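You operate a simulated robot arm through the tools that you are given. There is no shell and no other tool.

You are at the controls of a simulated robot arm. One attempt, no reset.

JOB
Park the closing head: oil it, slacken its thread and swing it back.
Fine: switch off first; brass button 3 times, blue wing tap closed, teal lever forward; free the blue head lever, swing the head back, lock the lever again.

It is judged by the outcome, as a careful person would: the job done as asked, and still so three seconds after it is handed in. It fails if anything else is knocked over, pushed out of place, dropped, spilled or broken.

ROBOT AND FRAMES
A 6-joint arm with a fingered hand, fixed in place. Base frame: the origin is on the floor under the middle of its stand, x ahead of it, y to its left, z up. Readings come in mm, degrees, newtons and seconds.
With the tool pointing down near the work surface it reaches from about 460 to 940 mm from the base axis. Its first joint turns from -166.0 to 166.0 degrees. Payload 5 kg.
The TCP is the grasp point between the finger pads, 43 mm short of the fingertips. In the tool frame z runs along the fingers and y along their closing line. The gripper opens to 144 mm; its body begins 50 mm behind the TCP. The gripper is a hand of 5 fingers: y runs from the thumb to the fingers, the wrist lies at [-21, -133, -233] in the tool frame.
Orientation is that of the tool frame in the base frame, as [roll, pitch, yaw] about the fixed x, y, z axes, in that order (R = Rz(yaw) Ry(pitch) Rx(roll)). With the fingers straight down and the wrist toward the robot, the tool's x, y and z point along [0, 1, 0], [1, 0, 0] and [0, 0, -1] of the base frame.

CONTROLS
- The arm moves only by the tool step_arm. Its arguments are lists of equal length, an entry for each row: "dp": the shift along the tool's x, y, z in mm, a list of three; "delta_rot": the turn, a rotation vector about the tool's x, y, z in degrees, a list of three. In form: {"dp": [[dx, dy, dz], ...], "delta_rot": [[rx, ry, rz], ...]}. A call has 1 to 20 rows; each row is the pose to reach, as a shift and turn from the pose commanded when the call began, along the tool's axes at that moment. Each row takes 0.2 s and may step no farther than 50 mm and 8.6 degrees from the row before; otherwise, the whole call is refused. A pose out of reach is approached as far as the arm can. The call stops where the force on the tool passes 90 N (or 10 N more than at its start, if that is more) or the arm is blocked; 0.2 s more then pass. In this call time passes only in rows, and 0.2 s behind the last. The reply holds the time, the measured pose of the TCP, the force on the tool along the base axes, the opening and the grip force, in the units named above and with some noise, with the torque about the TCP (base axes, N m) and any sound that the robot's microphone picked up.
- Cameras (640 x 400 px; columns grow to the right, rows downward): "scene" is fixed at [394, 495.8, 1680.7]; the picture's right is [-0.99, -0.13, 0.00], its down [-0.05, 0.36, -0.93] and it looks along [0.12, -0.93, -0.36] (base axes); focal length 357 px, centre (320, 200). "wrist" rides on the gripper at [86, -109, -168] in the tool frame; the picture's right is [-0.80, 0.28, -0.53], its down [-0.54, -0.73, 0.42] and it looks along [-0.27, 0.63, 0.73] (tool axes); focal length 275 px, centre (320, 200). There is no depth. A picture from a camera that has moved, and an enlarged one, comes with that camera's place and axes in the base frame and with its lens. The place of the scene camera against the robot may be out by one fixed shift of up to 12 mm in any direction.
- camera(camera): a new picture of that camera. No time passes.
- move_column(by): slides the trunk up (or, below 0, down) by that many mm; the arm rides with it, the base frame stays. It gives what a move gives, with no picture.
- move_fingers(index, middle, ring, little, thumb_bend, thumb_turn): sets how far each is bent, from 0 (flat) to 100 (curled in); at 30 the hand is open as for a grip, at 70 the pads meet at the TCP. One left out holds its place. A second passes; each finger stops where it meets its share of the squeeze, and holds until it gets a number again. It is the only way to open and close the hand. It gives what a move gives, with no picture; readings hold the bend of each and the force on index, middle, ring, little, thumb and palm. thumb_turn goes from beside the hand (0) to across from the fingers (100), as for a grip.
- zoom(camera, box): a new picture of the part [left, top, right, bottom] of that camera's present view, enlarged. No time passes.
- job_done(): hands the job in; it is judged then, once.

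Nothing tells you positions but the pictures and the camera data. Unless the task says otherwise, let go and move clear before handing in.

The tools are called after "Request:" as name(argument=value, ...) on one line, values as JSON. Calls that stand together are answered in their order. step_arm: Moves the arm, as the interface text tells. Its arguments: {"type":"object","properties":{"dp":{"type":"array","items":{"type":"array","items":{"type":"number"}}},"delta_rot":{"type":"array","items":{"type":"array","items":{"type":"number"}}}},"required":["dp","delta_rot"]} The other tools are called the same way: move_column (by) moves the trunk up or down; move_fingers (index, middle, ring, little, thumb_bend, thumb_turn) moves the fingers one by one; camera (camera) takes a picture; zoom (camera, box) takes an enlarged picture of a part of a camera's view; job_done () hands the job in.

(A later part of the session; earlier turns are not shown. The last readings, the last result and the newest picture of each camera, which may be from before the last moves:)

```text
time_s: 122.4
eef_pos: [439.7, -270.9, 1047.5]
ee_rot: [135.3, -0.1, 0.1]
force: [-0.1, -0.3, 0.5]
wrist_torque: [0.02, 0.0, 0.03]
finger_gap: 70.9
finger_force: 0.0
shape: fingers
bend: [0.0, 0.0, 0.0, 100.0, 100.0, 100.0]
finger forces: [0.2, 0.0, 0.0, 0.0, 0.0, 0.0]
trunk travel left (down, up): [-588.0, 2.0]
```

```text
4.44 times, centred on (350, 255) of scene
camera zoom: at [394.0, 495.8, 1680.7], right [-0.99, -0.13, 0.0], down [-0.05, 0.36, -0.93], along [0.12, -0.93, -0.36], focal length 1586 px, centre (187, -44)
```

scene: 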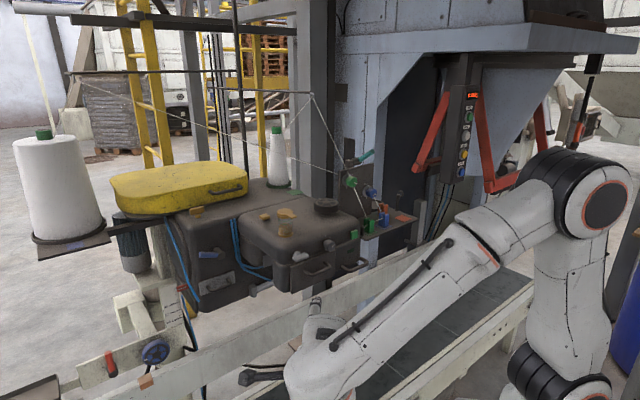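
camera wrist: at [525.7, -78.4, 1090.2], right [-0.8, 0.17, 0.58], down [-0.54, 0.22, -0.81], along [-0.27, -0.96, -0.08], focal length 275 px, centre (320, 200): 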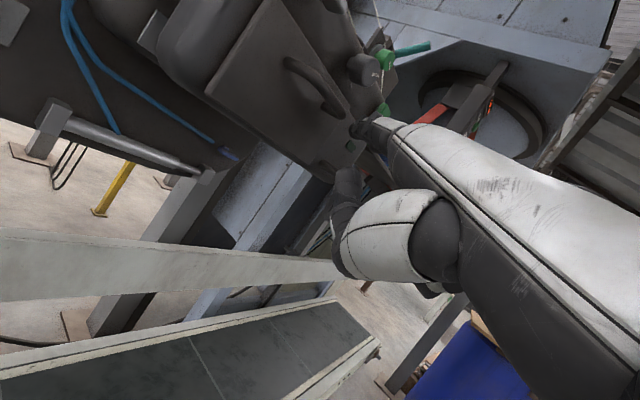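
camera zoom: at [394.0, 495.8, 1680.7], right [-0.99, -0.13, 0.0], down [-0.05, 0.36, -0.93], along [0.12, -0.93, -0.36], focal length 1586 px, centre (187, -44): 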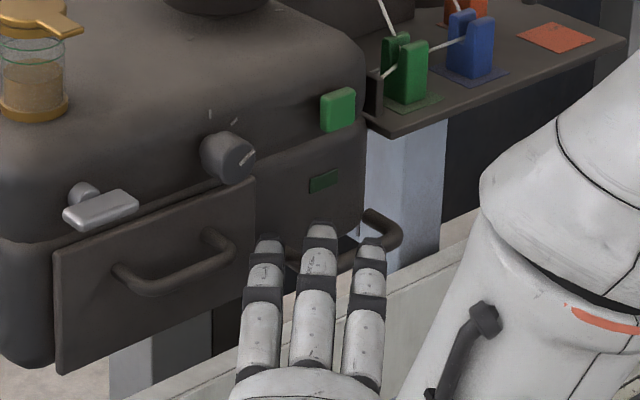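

Three fingers won't fit between the lamp, handle and panel edge, so I'll use the index alone for the test push.

Request:
move_fingers(middle=100, ring=100)

Request:
step_arm(dp=[[0, 12, 10], [0, 25, 19], [0, 36, 27]], delta_rot=[[0, 0, 0], [0, 0, 0], [0, 0, 0]])

Request:
zoom(camera="scene", box=[280, 210, 420, 300])

Request:
zoom(camera="wrist", box=[260, 60, 440, 180])

```text
time_s: 123.4
eef_pos: [440.6, -271.2, 1047.2]
ee_rot: [135.4, -0.1, 0.0]
force: [0.1, 0.1, -0.1]
wrist_torque: [-0.03, 0.01, 0.03]
finger_gap: 69.8
finger_force: 0.2
shape: fingers
bend: [0.0, 91.0, 97.0, 100.0, 100.0, 100.0]
finger forces: [0.1, 0.0, 0.0, 0.1, 0.0, 0.0]
trunk travel left (down, up): [-588.0, 2.0]
```

```text
time_s: 124.2
eef_pos: [438.2, -315.4, 1053.4]
ee_rot: [135.4, -0.1, 0.0]
force: [0.5, 0.1, 0.6]
wrist_torque: [0.01, 0.01, -0.02]
finger_gap: 69.8
finger_force: 0.0
shape: fingers
bend: [0.0, 92.0, 100.0, 100.0, 100.0, 100.0]
finger forces: [0.1, 0.1, 0.0, 0.0, 0.1, 0.1]
trunk travel left (down, up): [-588.0, 2.0]
```

```text
4.44 times, centred on (350, 255) of scene
camera zoom: at [394.0, 495.8, 1680.7], right [-0.99, -0.13, 0.0], down [-0.05, 0.36, -0.93], along [0.12, -0.93, -0.36], focal length 1586 px, centre (187, -44)
```

zoom: 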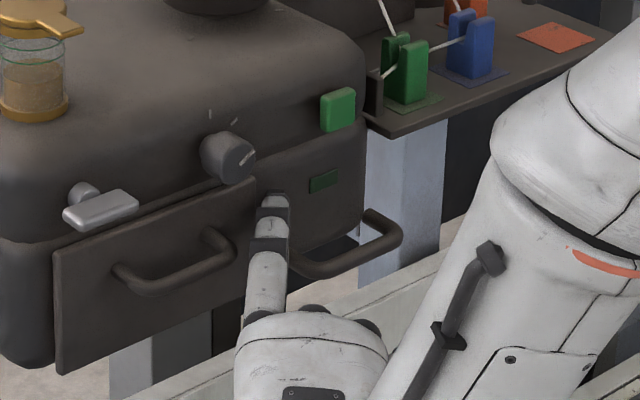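

```text
3.33 times, centred on (350, 120) of wrist
camera zoom: at [525.8, -122.7, 1097.3], right [-0.8, 0.17, 0.58], down [-0.54, 0.22, -0.81], along [-0.27, -0.96, -0.08], focal length 918 px, centre (220, 467)
```

zoom: 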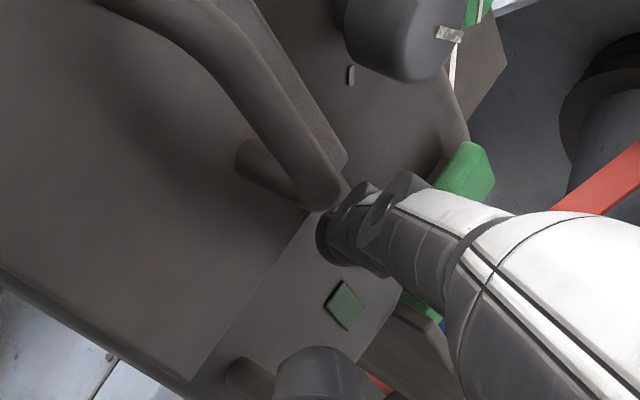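

Request:
step_arm(dp=[[0, 5.5, 5.5], [0, 11, 11]], delta_rot=[[0, 0, 0], [0, 0, 0]])

Request:
step_arm(dp=[[0, 3, 3], [0, 6, 6]], delta_rot=[[0, 0, 0], [0, 0, 0]])

Request:
zoom(camera="scene", box=[280, 210, 420, 300])

```text
time_s: 124.8
eef_pos: [439.7, -332.0, 1055.4]
ee_rot: [135.4, -0.2, 0.0]
force: [-1.9, 1.1, -0.1]
wrist_torque: [-0.11, -0.25, -0.21]
finger_gap: 69.8
finger_force: 1.2
shape: fingers
bend: [0.0, 92.0, 100.0, 100.0, 100.0, 100.0]
finger forces: [2.5, 0.0, 0.0, 0.0, 0.0, 0.1]
trunk travel left (down, up): [-588.0, 2.0]
```

```text
time_s: 125.4
eef_pos: [438.5, -341.2, 1053.6]
ee_rot: [135.3, -0.2, -0.1]
force: [-3.0, 2.1, 0.4]
wrist_torque: [-0.17, -0.39, -0.31]
finger_gap: 69.5
finger_force: 1.7
shape: fingers
bend: [0.0, 92.0, 100.0, 100.0, 100.0, 100.0]
finger forces: [3.4, 0.1, 0.0, 0.1, 0.0, 0.0]
trunk travel left (down, up): [-588.0, 2.0]
```

```text
4.44 times, centred on (350, 255) of scene
camera zoom: at [394.0, 495.8, 1680.7], right [-0.99, -0.13, 0.0], down [-0.05, 0.36, -0.93], along [0.12, -0.93, -0.36], focal length 1586 px, centre (187, -44)
```

zoom: 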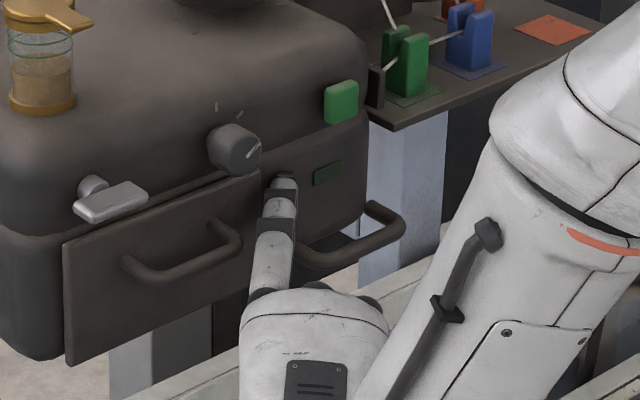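

The head moves: the whole unit, table and tension plate included, swings about the left column with only about 3–4 N. I'll keep pushing along the arc, turning the hand with the head so the finger stays on the same spot.

Request:
step_arm(dp=[[-0.7, 8, 7.9], [-1.4, 16, 15.7], [-2.2, 24, 23.5], [-2.9, 32, 31.4], [-3.6, 39.7, 39.2]], delta_rot=[[0, 0.7, -0.7], [0, 1.4, -1.4], [0, 2.1, -2.1], [0, 2.8, -2.8], [0, 3.5, -3.56]])

Request:
camera(camera="scene")

Request:
zoom(camera="scene", box=[300, 120, 460, 260])

```text
time_s: 126.6
eef_pos: [435.1, -395.9, 1056.7]
ee_rot: [135.4, -0.1, 5.0]
force: [-10.2, 0.2, -0.3]
wrist_torque: [-0.01, -1.12, -0.96]
finger_gap: 69.9
finger_force: 5.4
shape: fingers
bend: [0.0, 92.0, 100.0, 100.0, 100.0, 100.0]
finger forces: [10.4, 0.0, 0.0, 0.0, 0.0, 0.0]
trunk travel left (down, up): [-588.0, 2.0]
```

```text
taken
```

scene: 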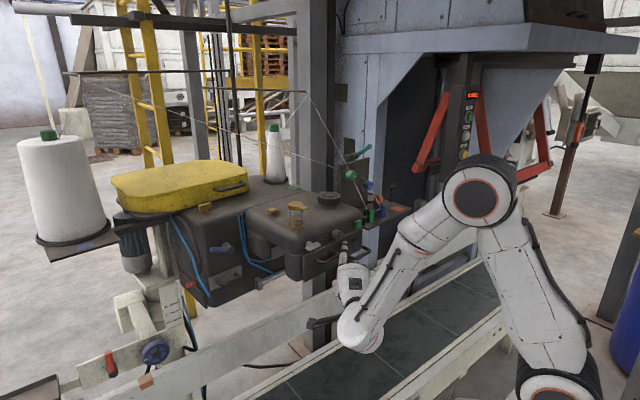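

```text
2.86 times, centred on (380, 190) of scene
camera zoom: at [394.0, 495.8, 1680.7], right [-0.99, -0.13, 0.0], down [-0.05, 0.36, -0.93], along [0.12, -0.93, -0.36], focal length 1020 px, centre (149, 229)
```

zoom: 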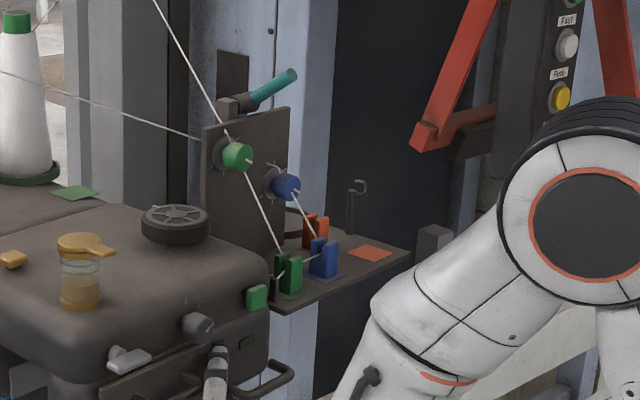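

Request:
zoom(camera="wrist", box=[260, 60, 440, 180])

Request:
zoom(camera="scene", box=[190, 225, 350, 315])

Request:
zoom(camera="scene", box=[290, 235, 390, 300])

```text
3.33 times, centred on (350, 120) of wrist
camera zoom: at [503.9, -196.4, 1098.8], right [-0.81, 0.1, 0.58], down [-0.56, 0.17, -0.81], along [-0.18, -0.98, -0.08], focal length 918 px, centre (220, 467)
```

zoom: 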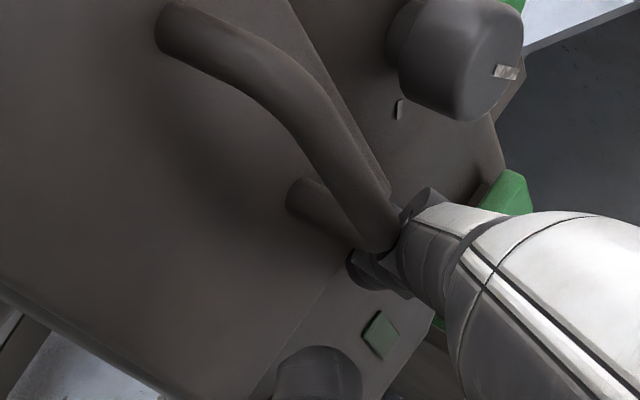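

```text
4.00 times, centred on (270, 270) of scene
camera zoom: at [394.0, 495.8, 1680.7], right [-0.99, -0.13, 0.0], down [-0.05, 0.36, -0.93], along [0.12, -0.93, -0.36], focal length 1428 px, centre (520, -80)
```

zoom: 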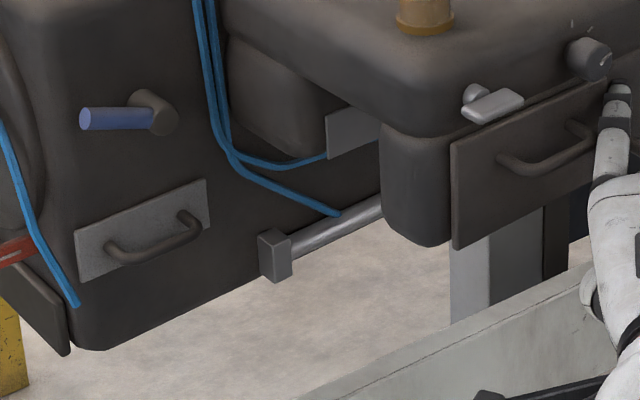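

```text
6.15 times, centred on (340, 268) of scene
camera zoom: at [394.0, 495.8, 1680.7], right [-0.99, -0.13, 0.0], down [-0.05, 0.36, -0.93], along [0.12, -0.93, -0.36], focal length 2196 px, centre (197, -215)
```

zoom: 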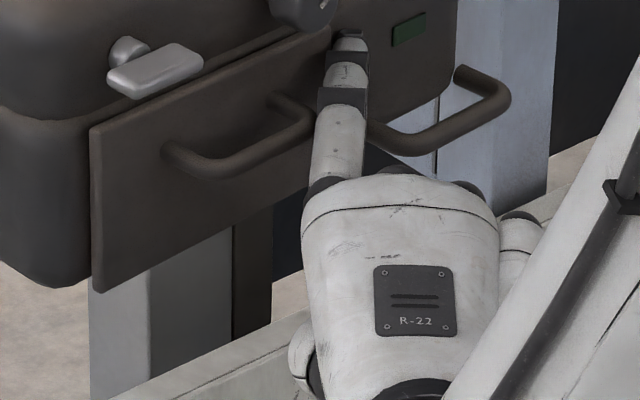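

The finger was bearing sideways on the left handle; comparing image points, the pivot is near (900, -505) and the head has swung about 8°. I'll re-centre the finger and continue in small steps on the corrected arc.

Request:
step_arm(dp=[[-5, 0, 0], [-9, 2, 2], [-12, 9.5, 9.3], [-15.2, 16.9, 16.6]], delta_rot=[[0, 0, 0], [0, 0, 0], [0, 1, -1], [0, 2.1, -2.1]])

Request:
zoom(camera="scene", box=[300, 120, 460, 260])

Request:
zoom(camera="wrist", box=[260, 60, 440, 180])

```text
time_s: 127.6
eef_pos: [421.4, -421.5, 1054.3]
ee_rot: [135.4, -0.1, 7.9]
force: [-8.0, 0.3, 0.3]
wrist_torque: [-0.04, -0.84, -0.74]
finger_gap: 70.4
finger_force: 4.2
shape: fingers
bend: [0.0, 92.0, 100.0, 100.0, 100.0, 100.0]
finger forces: [8.2, 0.1, 0.0, 0.0, 0.0, 0.1]
trunk travel left (down, up): [-588.0, 2.0]
```

```text
2.86 times, centred on (380, 190) of scene
camera zoom: at [394.0, 495.8, 1680.7], right [-0.99, -0.13, 0.0], down [-0.05, 0.36, -0.93], along [0.12, -0.93, -0.36], focal length 1020 px, centre (149, 229)
```

zoom: 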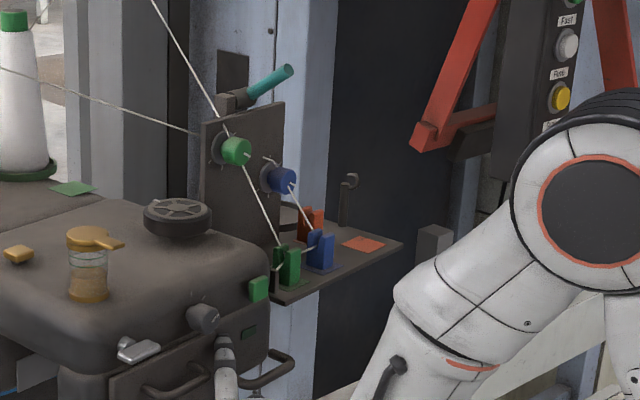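

```text
3.33 times, centred on (350, 120) of wrist
camera zoom: at [480.8, -217.1, 1097.6], right [-0.81, 0.06, 0.58], down [-0.57, 0.14, -0.81], along [-0.13, -0.99, -0.08], focal length 918 px, centre (220, 467)
```

zoom: 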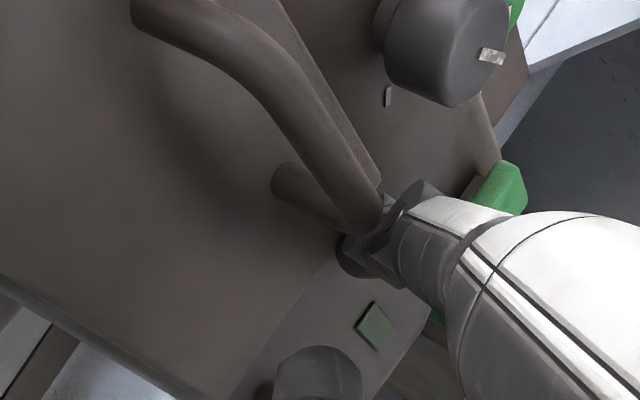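

Request:
step_arm(dp=[[-6, 0, 0], [-10, 3, 3], [-13, 10, 9.8], [-16, 16.9, 16.6]], delta_rot=[[0, 0, 0], [0, 0, 0], [0, 1, -1], [0, 2.1, -2.1]])

Request:
zoom(camera="scene", box=[300, 120, 460, 260])

Request:
zoom(camera="wrist", box=[260, 60, 440, 180])

```text
time_s: 128.6
eef_pos: [410.8, -447.6, 1055.2]
ee_rot: [135.4, -0.1, 10.9]
force: [-1.6, -0.3, -0.2]
wrist_torque: [0.01, -0.33, -0.29]
finger_gap: 70.0
finger_force: 1.7
shape: fingers
bend: [0.0, 92.0, 100.0, 100.0, 100.0, 100.0]
finger forces: [3.0, 0.0, 0.0, 0.0, 0.0, 0.0]
trunk travel left (down, up): [-588.0, 2.0]
```

```text
2.86 times, centred on (380, 190) of scene
camera zoom: at [394.0, 495.8, 1680.7], right [-0.99, -0.13, 0.0], down [-0.05, 0.36, -0.93], along [0.12, -0.93, -0.36], focal length 1020 px, centre (149, 229)
```

zoom: 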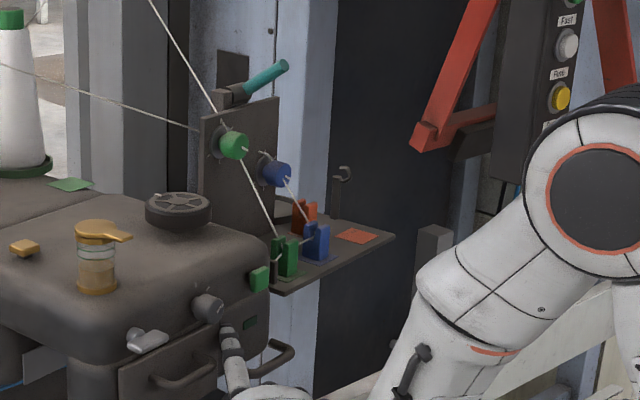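

```text
3.33 times, centred on (350, 120) of wrist
camera zoom: at [458.6, -240.8, 1097.9], right [-0.82, 0.02, 0.58], down [-0.57, 0.11, -0.81], along [-0.08, -0.99, -0.08], focal length 918 px, centre (220, 467)
```

zoom: 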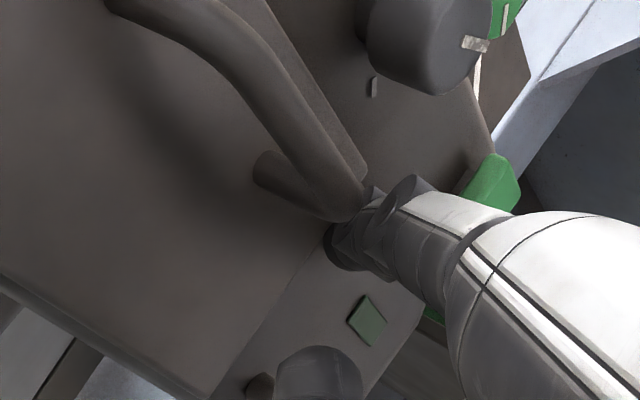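

About 13° now, still only 2–3 N. Continuing in small steps, watching for the stop and for the table nearing the frame behind.

Request:
step_arm(dp=[[-3, 6, 5.8], [-6, 12, 11.6], [-9.5, 17.3, 17.1]], delta_rot=[[0, 0.7, -0.7], [0, 1.4, -1.4], [0, 2.1, -2.1]])

Request:
zoom(camera="scene", box=[300, 120, 460, 260])

Request:
camera(camera="wrist")

```text
time_s: 129.4
eef_pos: [405.2, -472.4, 1054.6]
ee_rot: [135.2, -0.1, 13.9]
force: [-4.1, -0.8, 0.0]
wrist_torque: [0.06, -0.39, -0.32]
finger_gap: 69.6
finger_force: 1.9
shape: fingers
bend: [0.0, 92.0, 100.0, 100.0, 100.0, 100.0]
finger forces: [3.7, 0.0, 0.0, 0.0, 0.0, 0.0]
trunk travel left (down, up): [-588.0, 2.0]
```

```text
2.86 times, centred on (380, 190) of scene
camera zoom: at [394.0, 495.8, 1680.7], right [-0.99, -0.13, 0.0], down [-0.05, 0.36, -0.93], along [0.12, -0.93, -0.36], focal length 1020 px, centre (149, 229)
```

zoom: 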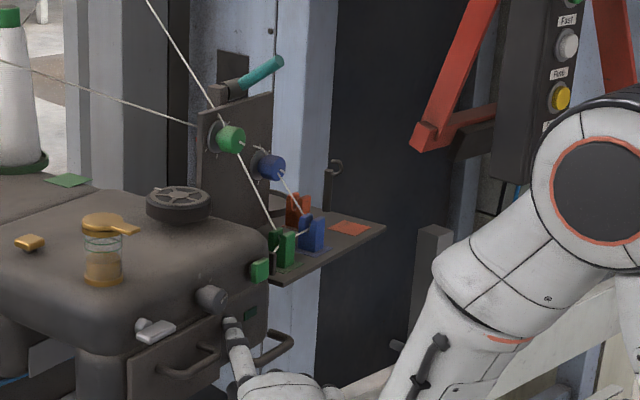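

```text
taken
camera wrist: at [442.9, -264.4, 1098.3], right [-0.82, -0.02, 0.58], down [-0.58, 0.08, -0.81], along [-0.03, -1.0, -0.08], focal length 275 px, centre (320, 200)
```

wrist: 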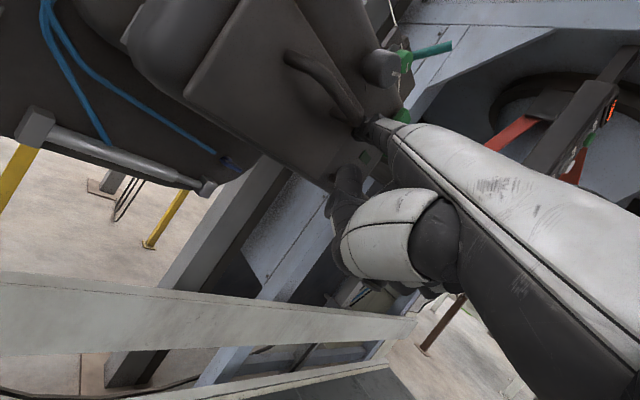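

Request:
step_arm(dp=[[-3.2, 6, 5.8], [-6.4, 12, 11.6], [-9.8, 17.3, 17.1]], delta_rot=[[0, 0.7, -0.7], [0, 1.4, -1.4], [0, 2.1, -2.1]])

Request:
zoom(camera="scene", box=[300, 120, 460, 260])

Request:
zoom(camera="wrist", box=[260, 0, 460, 180])

```text
time_s: 130.2
eef_pos: [416.0, -490.6, 1064.9]
ee_rot: [136.1, 0.0, 15.8]
force: [-11.2, -2.1, -6.4]
wrist_torque: [0.66, -0.87, -1.02]
finger_gap: 66.6
finger_force: 5.3
shape: fingers
bend: [2.0, 92.0, 100.0, 100.0, 100.0, 100.0]
finger forces: [11.8, 0.0, 0.1, 0.0, 0.0, 0.0]
out of reach, approached as far as the arm can: row 2, 3
trunk travel left (down, up): [-588.0, 2.0]
```

```text
2.86 times, centred on (380, 190) of scene
camera zoom: at [394.0, 495.8, 1680.7], right [-0.99, -0.13, 0.0], down [-0.05, 0.36, -0.93], along [0.12, -0.93, -0.36], focal length 1020 px, centre (149, 229)
```

zoom: 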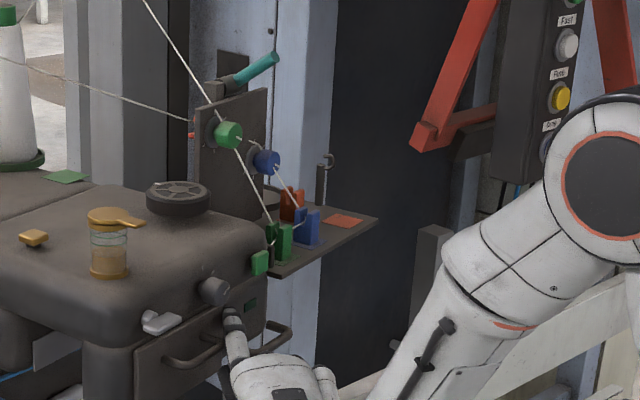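

```text
2.22 times, centred on (360, 90) of wrist
camera zoom: at [445.8, -281.6, 1110.2], right [-0.81, -0.06, 0.58], down [-0.58, 0.07, -0.81], along [0.01, -1.0, -0.09], focal length 612 px, centre (231, 444)
```

zoom: 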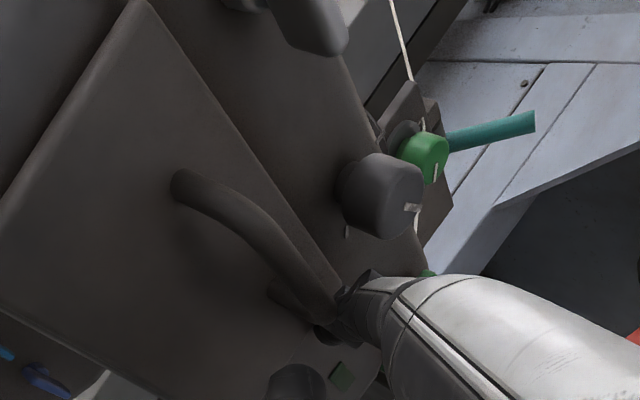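

The arm reached an awkward limit at about 19° of swing, and the finger was wedging on the handle rather than driving the head. A better push is on the left flank of the front block, pushing it right and back; I'll back out and change pose.

Request:
step_arm(dp=[[-3, -10, -10], [-5, -35, -35], [-5, -65, -65], [-5, -95, -95], [-5, -125, -125]], delta_rot=[[0, 0, 0], [0, 0, 0], [0, 0, 0], [0, 0, 0], [0, 0, 0]])

Request:
camera(camera="scene")

Request:
camera(camera="wrist")

```text
time_s: 131.4
eef_pos: [433.8, -341.8, 1057.3]
ee_rot: [135.1, -0.1, 16.9]
force: [-1.0, 2.3, 3.4]
wrist_torque: [-0.38, -0.17, -0.03]
finger_gap: 71.4
finger_force: 1.3
shape: fingers
bend: [0.0, 92.0, 100.0, 100.0, 100.0, 100.0]
finger forces: [3.2, 0.0, 0.0, 0.1, 0.0, 0.1]
out of reach, approached as far as the arm can: row 1, 3, 4, 5
trunk travel left (down, up): [-588.0, 2.0]
```

```text
taken
```

scene: 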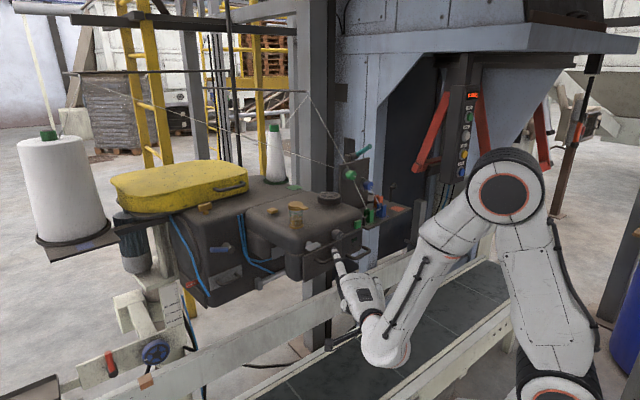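

```text
taken
camera wrist: at [458.5, -132.4, 1100.1], right [-0.81, -0.06, 0.58], down [-0.58, 0.05, -0.81], along [0.02, -1.0, -0.08], focal length 275 px, centre (320, 200)
```

wrist: 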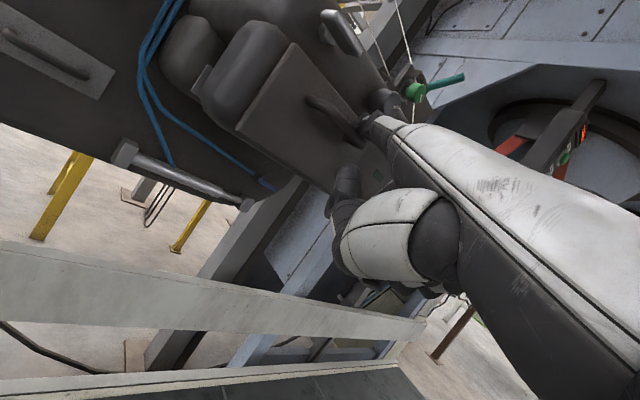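

The head came partly back with my hand – the finger is dragging on the handle. Looking closely before moving again.

Request:
zoom(camera="scene", box=[280, 200, 420, 310])

Request:
zoom(camera="wrist", box=[260, 40, 460, 190])

```text
3.64 times, centred on (350, 255) of scene
camera zoom: at [394.0, 495.8, 1680.7], right [-0.99, -0.13, 0.0], down [-0.05, 0.36, -0.93], along [0.12, -0.93, -0.36], focal length 1298 px, centre (211, 0)
```

zoom: 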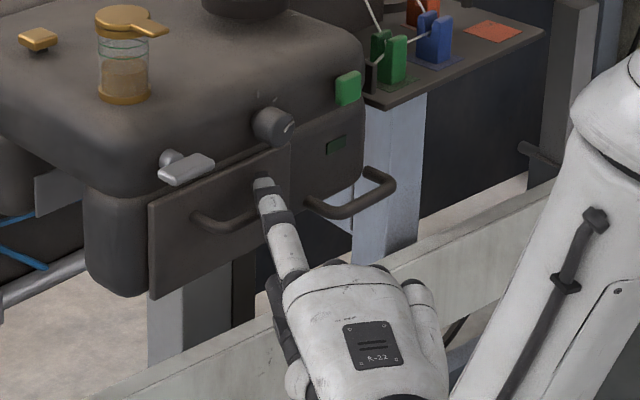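

```text
2.67 times, centred on (360, 115) of wrist
camera zoom: at [458.5, -132.4, 1100.1], right [-0.81, -0.06, 0.58], down [-0.58, 0.05, -0.81], along [0.02, -1.0, -0.08], focal length 734 px, centre (213, 427)
```

zoom: 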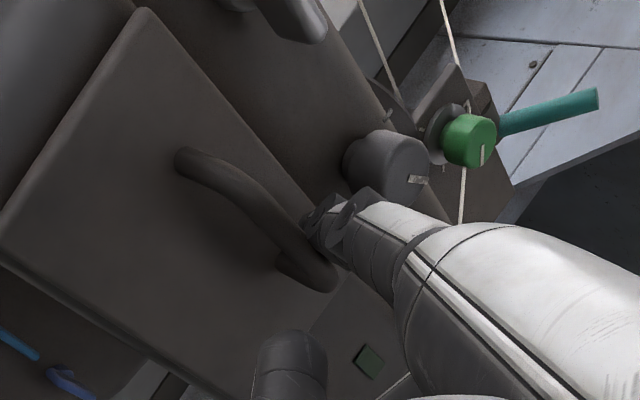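

The arm is near its inner reach limit here, which bent my retreat path and let the finger drag on the head. I'll lift slightly and slide away to the left, where the reach improves, watching whether the head stays put.

Request:
step_arm(dp=[[0, 4.2, -4.2], [10, -4, -14], [20, -12, -22], [30, -20, -30], [39, -28.8, -37.2]], delta_rot=[[0, 0, 0], [0, 0, 0], [0, 0, 0], [0, 0, 0], [0, 0, 0]])

Request:
zoom(camera="scene", box=[280, 200, 420, 310])

Request:
zoom(camera="wrist", box=[260, 40, 460, 190])

```text
time_s: 132.6
eef_pos: [455.8, -289.6, 1062.9]
ee_rot: [135.3, -0.2, 16.9]
force: [-1.1, -0.5, -0.2]
wrist_torque: [0.0, -0.01, 0.01]
finger_gap: 69.6
finger_force: 0.1
shape: fingers
bend: [0.0, 92.0, 100.0, 100.0, 100.0, 100.0]
finger forces: [0.0, 0.1, 0.0, 0.1, 0.0, 0.0]
trunk travel left (down, up): [-588.0, 2.0]
```

```text
3.64 times, centred on (350, 255) of scene
camera zoom: at [394.0, 495.8, 1680.7], right [-0.99, -0.13, 0.0], down [-0.05, 0.36, -0.93], along [0.12, -0.93, -0.36], focal length 1298 px, centre (211, 0)
```

zoom: 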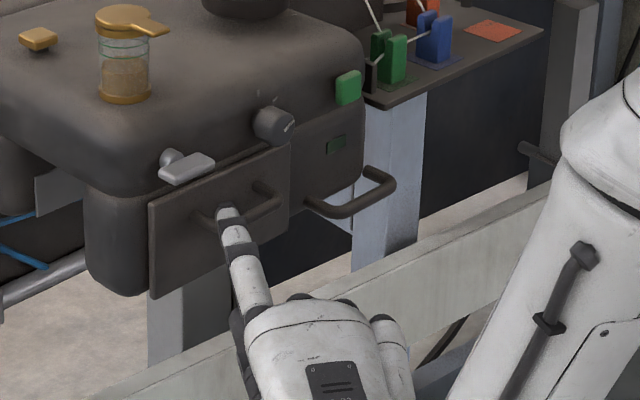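

```text
2.67 times, centred on (360, 115) of wrist
camera zoom: at [480.9, -78.3, 1105.0], right [-0.81, -0.07, 0.58], down [-0.58, 0.05, -0.81], along [0.02, -1.0, -0.08], focal length 734 px, centre (213, 427)
```

zoom: 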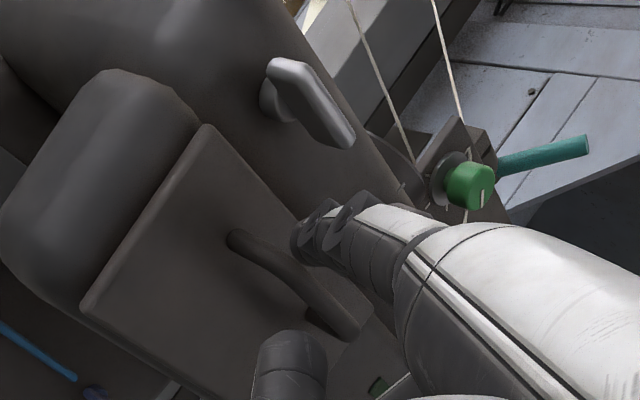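

Released, the head stays where it is – it only moved because I dragged it. Now backing fully clear in front, then reorienting for the left-flank push.

Request:
step_arm(dp=[[14, -23, -23], [27, -46, -46], [40, -69, -69], [54, -92, -92]], delta_rot=[[0, 0, 0], [0, 0, 0], [0, 0, 0], [0, 0, 0]])

Request:
move_fingers(index=35, middle=100, ring=100, little=100, thumb_turn=0, thumb_bend=30)

Request:
camera(camera="scene")

```text
time_s: 133.6
eef_pos: [468.0, -145.9, 1061.9]
ee_rot: [135.2, -0.1, 16.8]
force: [-0.4, -0.2, 0.3]
wrist_torque: [0.02, 0.0, -0.01]
finger_gap: 69.8
finger_force: 0.0
shape: fingers
bend: [0.0, 92.0, 100.0, 100.0, 100.0, 100.0]
finger forces: [0.0, 0.0, 0.0, 0.0, 0.0, 0.1]
trunk travel left (down, up): [-588.0, 2.0]
```

```text
time_s: 134.6
eef_pos: [469.2, -146.8, 1061.0]
ee_rot: [135.4, -0.1, 16.9]
force: [-0.4, 0.1, -0.5]
wrist_torque: [0.01, -0.03, 0.0]
finger_gap: 203.7
finger_force: 0.0
shape: fingers
bend: [35.0, 100.0, 100.0, 100.0, 30.0, 0.0]
finger forces: [0.0, 0.0, 0.0, 0.0, 0.1, 0.0]
trunk travel left (down, up): [-588.0, 2.0]
```

```text
taken
```

scene: 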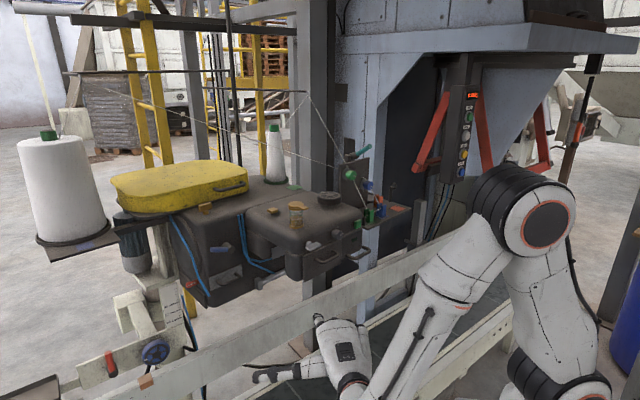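

Request:
step_arm(dp=[[2, 25, -20], [4, 51, -40], [6, 76, -60], [8, 102, -79], [10, 127, -99], [12, 152, -119], [14, 178, -139], [16, 203, -159], [18, 229, -179], [20, 254, -198]], delta_rot=[[4.3, 1.5, -3.6], [8.7, 3, -7.2], [13, 4.5, -10.8], [17.3, 6, -14.4], [21.7, 7.5, -18], [26, 8.9, -21.6], [30.3, 10.4, -25.2], [34.6, 11.9, -28.8], [39, 13.4, -32.4], [43.3, 14.9, -36]])

Request:
camera(camera="wrist")

Request:
camera(camera="scene")

```text
time_s: 136.8
eef_pos: [497.2, -181.4, 1380.8]
ee_rot: [-179.8, -0.4, 54.9]
force: [0.2, 0.4, -0.7]
wrist_torque: [0.02, 0.02, -0.03]
finger_gap: 203.7
finger_force: 0.0
shape: fingers
bend: [35.0, 100.0, 100.0, 100.0, 30.0, 0.0]
finger forces: [0.0, 0.0, 0.0, 0.0, 0.0, 0.0]
trunk travel left (down, up): [-588.0, 2.0]
```

```text
taken
camera wrist: at [458.1, -51.8, 1550.2], right [-0.22, -0.82, 0.53], down [-0.91, -0.02, -0.42], along [0.36, -0.57, -0.74], focal length 275 px, centre (320, 200)
```

wrist: 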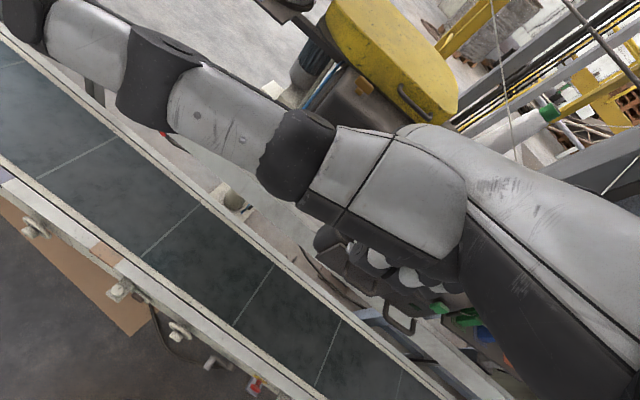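

```text
taken
```

scene: 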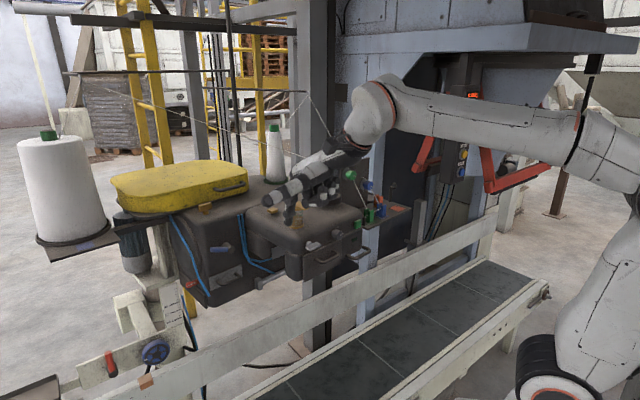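

The left flank of the front block is the better push point: with the fingertip pushing straight back there, the lever arm is longer and nothing is in the way. Moving round to the left with a flat index finger.

Request:
move_fingers(index=0, thumb_turn=100, thumb_bend=100)

Request:
step_arm(dp=[[17, 3, 16], [34, 7, 32], [52, 10, 49], [69, 13, 65], [86, 16.5, 81], [98, 20, 101], [111, 24, 121], [123, 27, 141], [135, 31, 161], [147.6, 34.4, 181]], delta_rot=[[-1.8, -1, 5.4], [-3.7, -1.9, 10.9], [-5.5, -2.9, 16.3], [-7.4, -3.8, 21.8], [-9.2, -4.8, 27.2], [-11, -5.8, 32.6], [-12.9, -6.7, 38.1], [-14.7, -7.7, 43.5], [-16.6, -8.6, 49], [-18.4, -9.6, 54.4]])

Request:
camera(camera="wrist")

Request:
camera(camera="scene")

```text
time_s: 137.8
eef_pos: [496.9, -182.6, 1381.7]
ee_rot: [-179.7, -0.3, 54.9]
force: [0.1, -0.4, 0.0]
wrist_torque: [-0.01, 0.02, 0.03]
finger_gap: 71.0
finger_force: 0.1
shape: fingers
bend: [0.0, 100.0, 100.0, 100.0, 100.0, 100.0]
finger forces: [0.0, 0.0, 0.0, 0.0, 0.0, 0.1]
trunk travel left (down, up): [-588.0, 2.0]
```

```text
time_s: 140.0
eef_pos: [614.0, -77.7, 1201.8]
ee_rot: [160.3, 0.0, -0.2]
force: [0.0, -0.7, -0.3]
wrist_torque: [-0.02, 0.0, 0.01]
finger_gap: 71.1
finger_force: 0.1
shape: fingers
bend: [0.0, 100.0, 100.0, 100.0, 100.0, 100.0]
finger forces: [0.1, 0.0, 0.0, 0.0, 0.0, 0.1]
trunk travel left (down, up): [-588.0, 2.0]
```

```text
taken
camera wrist: at [700.6, 79.8, 1323.5], right [-0.8, -0.09, 0.6], down [-0.54, 0.54, -0.64], along [-0.27, -0.84, -0.48], focal length 275 px, centre (320, 200)
```

wrist: 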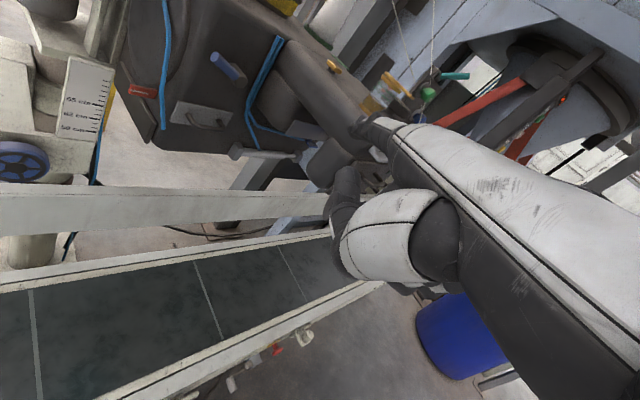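

```text
taken
```

scene: 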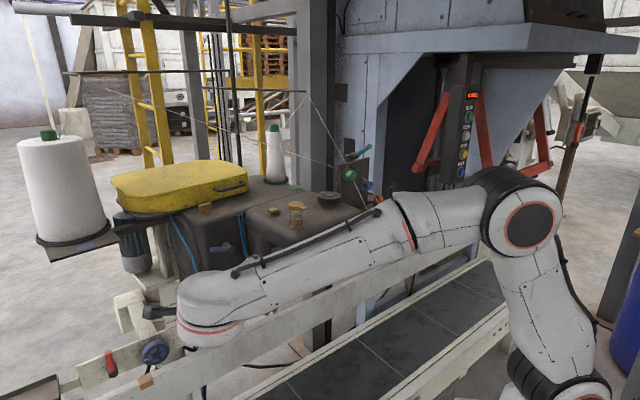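

Request:
zoom(camera="wrist", box=[200, 0, 440, 170])

```text
2.35 times, centred on (320, 85) of wrist
camera zoom: at [700.6, 79.8, 1323.5], right [-0.8, -0.09, 0.6], down [-0.54, 0.54, -0.64], along [-0.27, -0.84, -0.48], focal length 648 px, centre (320, 471)
```

zoom: 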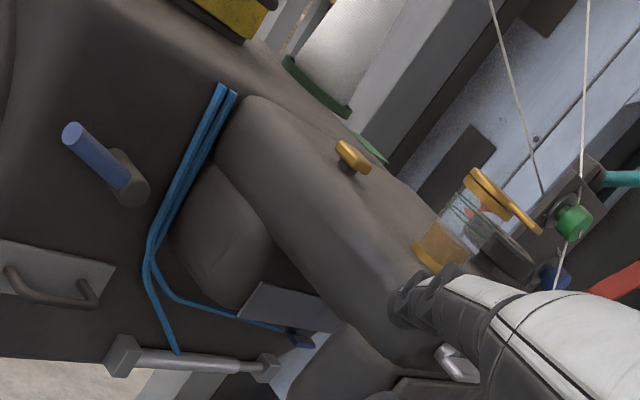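

The flank is clear ahead. Moving the fingertip to about 20 mm from its middle.

Request:
step_arm(dp=[[6, 30, 18], [12, 59, 37], [19, 89, 55], [25, 118, 73.6]], delta_rot=[[0, 0, 0], [0, 0, 0], [0, 0, 0], [0, 0, 0]])

Request:
zoom(camera="wrist", box=[240, 20, 440, 170])

```text
time_s: 141.0
eef_pos: [640.1, -216.8, 1172.6]
ee_rot: [160.4, 0.0, -0.1]
force: [0.7, -0.5, 0.7]
wrist_torque: [0.02, -0.01, 0.01]
finger_gap: 71.2
finger_force: 0.0
shape: fingers
bend: [0.0, 100.0, 100.0, 100.0, 100.0, 100.0]
finger forces: [0.1, 0.0, 0.0, 0.1, 0.1, 0.0]
trunk travel left (down, up): [-588.0, 2.0]
```

```text
2.67 times, centred on (340, 95) of wrist
camera zoom: at [725.3, -59.0, 1294.1], right [-0.8, -0.09, 0.6], down [-0.54, 0.54, -0.64], along [-0.27, -0.84, -0.48], focal length 734 px, centre (267, 480)
```

zoom: 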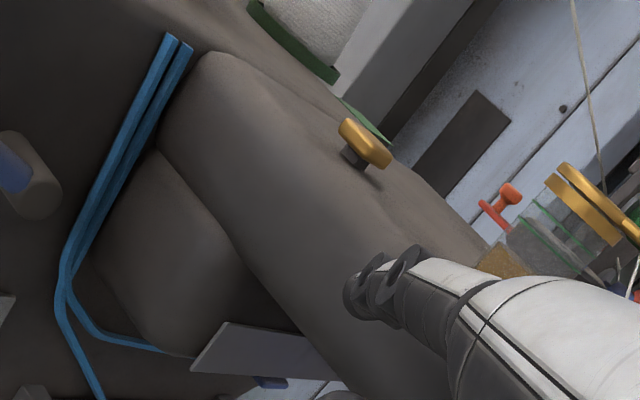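

Contact point looks good. Pushing back along the arc in small steps.

Request:
step_arm(dp=[[-6, 8, 2.9], [-13, 16, 5.8], [-18, 23, 8.2], [-24, 31, 11.1], [-30, 40.5, 14.5]], delta_rot=[[0, 0, 0], [0, 0, 0], [0, 0, 0], [0, 0, 0], [0, 0, 0]])

Request:
zoom(camera="wrist", box=[240, 20, 440, 170])

Request:
camera(camera="scene")

```text
time_s: 142.2
eef_pos: [605.3, -257.5, 1171.7]
ee_rot: [160.4, 0.0, -0.2]
force: [-0.2, -0.3, 0.1]
wrist_torque: [0.07, -0.02, 0.0]
finger_gap: 70.7
finger_force: 0.1
shape: fingers
bend: [0.0, 100.0, 100.0, 100.0, 100.0, 100.0]
finger forces: [0.0, 0.0, 0.0, 0.0, 0.1, 0.0]
trunk travel left (down, up): [-588.0, 2.0]
```

```text
2.67 times, centred on (340, 95) of wrist
camera zoom: at [692.5, -101.5, 1292.6], right [-0.8, -0.09, 0.6], down [-0.54, 0.54, -0.64], along [-0.27, -0.84, -0.48], focal length 734 px, centre (267, 480)
```

zoom: 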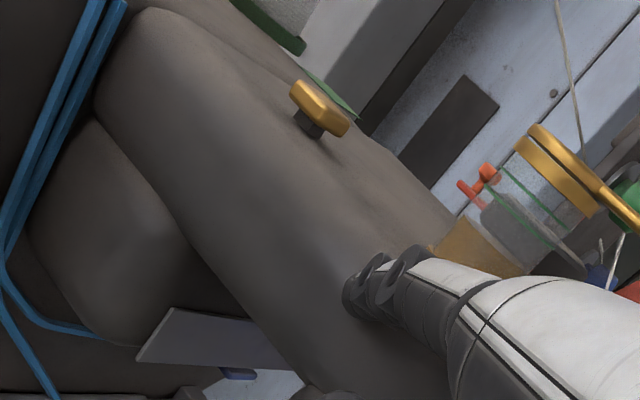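

```text
taken
```

scene: 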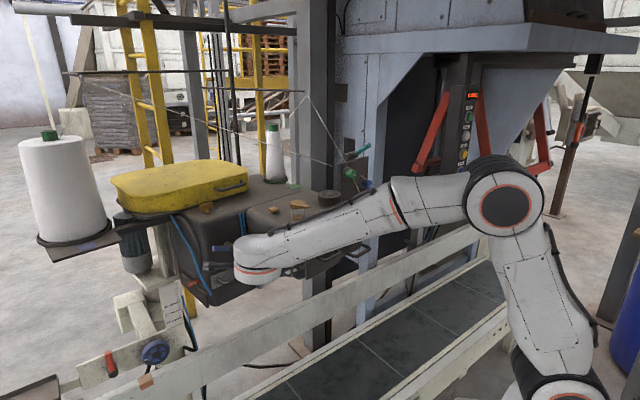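

No contact yet – the flank lies a little further in than I estimated. Continuing gently toward it.

Request:
step_arm(dp=[[-4, 6, 2.1], [-8, 12, 4.2], [-12, 18, 6.4]], delta_rot=[[0, 0, 0], [0, 0, 0], [0, 0, 0]])

Request:
zoom(camera="wrist", box=[240, 20, 440, 170])

```text
time_s: 143.0
eef_pos: [593.8, -276.2, 1172.3]
ee_rot: [160.4, 0.0, -0.1]
force: [-1.0, 0.2, -0.4]
wrist_torque: [0.02, 0.0, 0.0]
finger_gap: 70.6
finger_force: 0.1
shape: fingers
bend: [0.0, 100.0, 100.0, 100.0, 100.0, 100.0]
finger forces: [0.0, 0.0, 0.0, 0.1, 0.0, 0.1]
trunk travel left (down, up): [-588.0, 2.0]
```

```text
2.67 times, centred on (340, 95) of wrist
camera zoom: at [680.6, -119.9, 1293.1], right [-0.8, -0.09, 0.6], down [-0.54, 0.54, -0.64], along [-0.27, -0.84, -0.48], focal length 734 px, centre (267, 480)
```

zoom: 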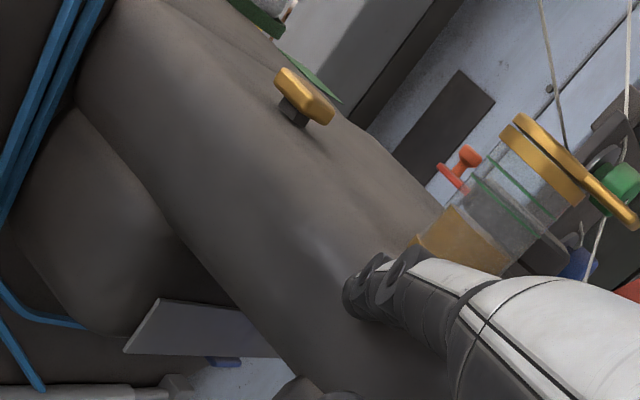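

Request:
step_arm(dp=[[-4, 6, 2.1], [-8, 12, 4.2], [-12, 18, 6.4]], delta_rot=[[0, 0, 0], [0, 0, 0], [0, 0, 0]])

Request:
zoom(camera="wrist", box=[240, 20, 440, 170])

Request:
zoom(camera="scene", box=[230, 130, 390, 250])

```text
time_s: 143.8
eef_pos: [582.6, -295.2, 1172.2]
ee_rot: [160.4, 0.0, 0.0]
force: [1.2, 0.3, 0.3]
wrist_torque: [0.0, 0.01, 0.08]
finger_gap: 70.7
finger_force: 0.6
shape: fingers
bend: [0.0, 100.0, 100.0, 100.0, 100.0, 100.0]
finger forces: [0.5, 0.0, 0.1, 0.0, 0.0, 0.1]
trunk travel left (down, up): [-588.0, 2.0]
```

```text
2.67 times, centred on (340, 95) of wrist
camera zoom: at [669.0, -138.9, 1293.1], right [-0.8, -0.09, 0.6], down [-0.54, 0.54, -0.64], along [-0.27, -0.84, -0.48], focal length 734 px, centre (267, 480)
```

zoom: 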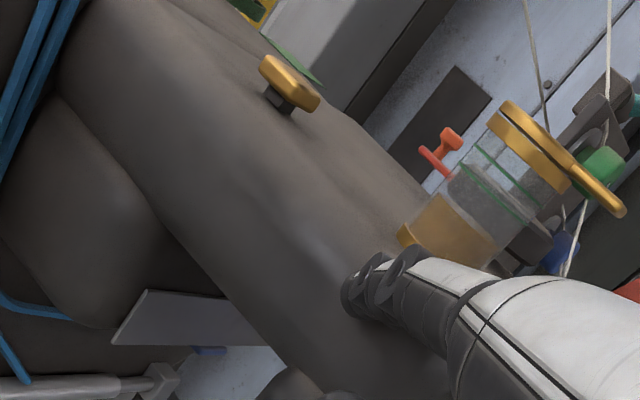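

```text
3.33 times, centred on (310, 190) of scene
camera zoom: at [394.0, 495.8, 1680.7], right [-0.99, -0.13, 0.0], down [-0.05, 0.36, -0.93], along [0.12, -0.93, -0.36], focal length 1190 px, centre (353, 233)
```

zoom: 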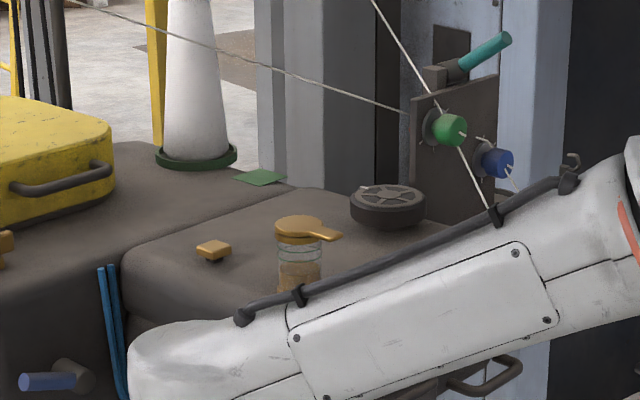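

Contact just started (0.5 N). Pushing on.

Request:
step_arm(dp=[[-4, 8, 2.9], [-8, 16, 5.7], [-12, 24, 8.6]], delta_rot=[[0, 0, 0], [0, 0, 0], [0, 0, 0]])

Request:
zoom(camera="wrist", box=[240, 20, 440, 170])

Request:
zoom(camera="scene", box=[230, 130, 390, 250])

```text
time_s: 144.6
eef_pos: [570.8, -321.5, 1172.6]
ee_rot: [160.4, -0.2, -0.1]
force: [-0.3, -0.4, 0.2]
wrist_torque: [0.02, -0.01, 0.0]
finger_gap: 70.7
finger_force: 0.0
shape: fingers
bend: [0.0, 100.0, 100.0, 100.0, 100.0, 100.0]
finger forces: [0.1, 0.0, 0.0, 0.0, 0.0, 0.0]
trunk travel left (down, up): [-588.0, 2.0]
```

```text
2.67 times, centred on (340, 95) of wrist
camera zoom: at [657.3, -165.3, 1294.0], right [-0.8, -0.09, 0.6], down [-0.54, 0.54, -0.64], along [-0.27, -0.84, -0.48], focal length 734 px, centre (267, 480)
```

zoom: 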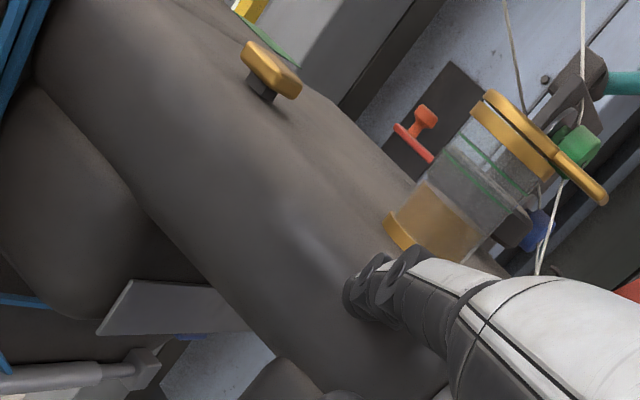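

```text
3.33 times, centred on (310, 190) of scene
camera zoom: at [394.0, 495.8, 1680.7], right [-0.99, -0.13, 0.0], down [-0.05, 0.36, -0.93], along [0.12, -0.93, -0.36], focal length 1190 px, centre (353, 233)
```

zoom: 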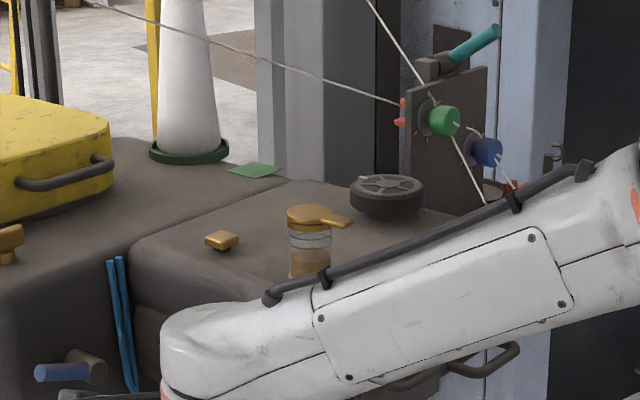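

The head is moving again with very little force. Continuing.

Request:
step_arm(dp=[[-3, 9, 3.2], [-6, 18, 6.4], [-9, 27, 9.6], [-12, 36, 12.8]], delta_rot=[[0, 0, 0], [0, 0, 0], [0, 0, 0], [0, 0, 0]])

Request:
zoom(camera="wrist", box=[240, 20, 440, 170])

Request:
camera(camera="scene")

```text
time_s: 145.6
eef_pos: [557.5, -359.4, 1172.7]
ee_rot: [160.4, 0.0, -0.2]
force: [-1.4, -0.4, 0.1]
wrist_torque: [0.02, -0.01, 0.05]
finger_gap: 71.0
finger_force: 0.0
shape: fingers
bend: [0.0, 100.0, 100.0, 100.0, 100.0, 100.0]
finger forces: [0.1, 0.0, 0.0, 0.0, 0.1, 0.0]
trunk travel left (down, up): [-588.0, 2.0]
```

```text
2.67 times, centred on (340, 95) of wrist
camera zoom: at [643.9, -203.4, 1293.8], right [-0.8, -0.09, 0.6], down [-0.54, 0.54, -0.64], along [-0.27, -0.83, -0.48], focal length 734 px, centre (267, 480)
```

zoom: 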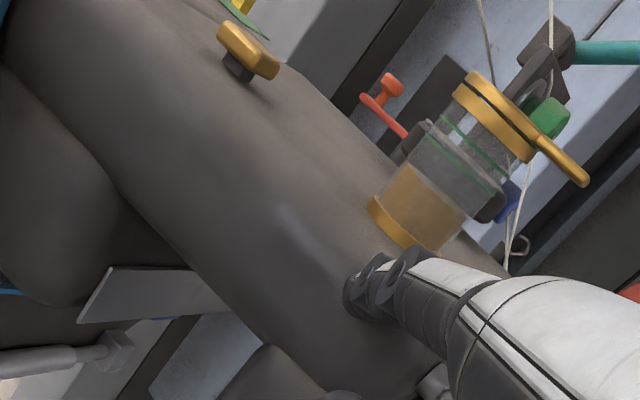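

```text
taken
```

scene: 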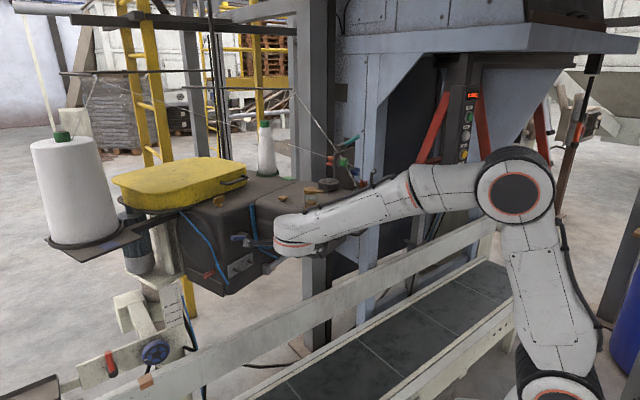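

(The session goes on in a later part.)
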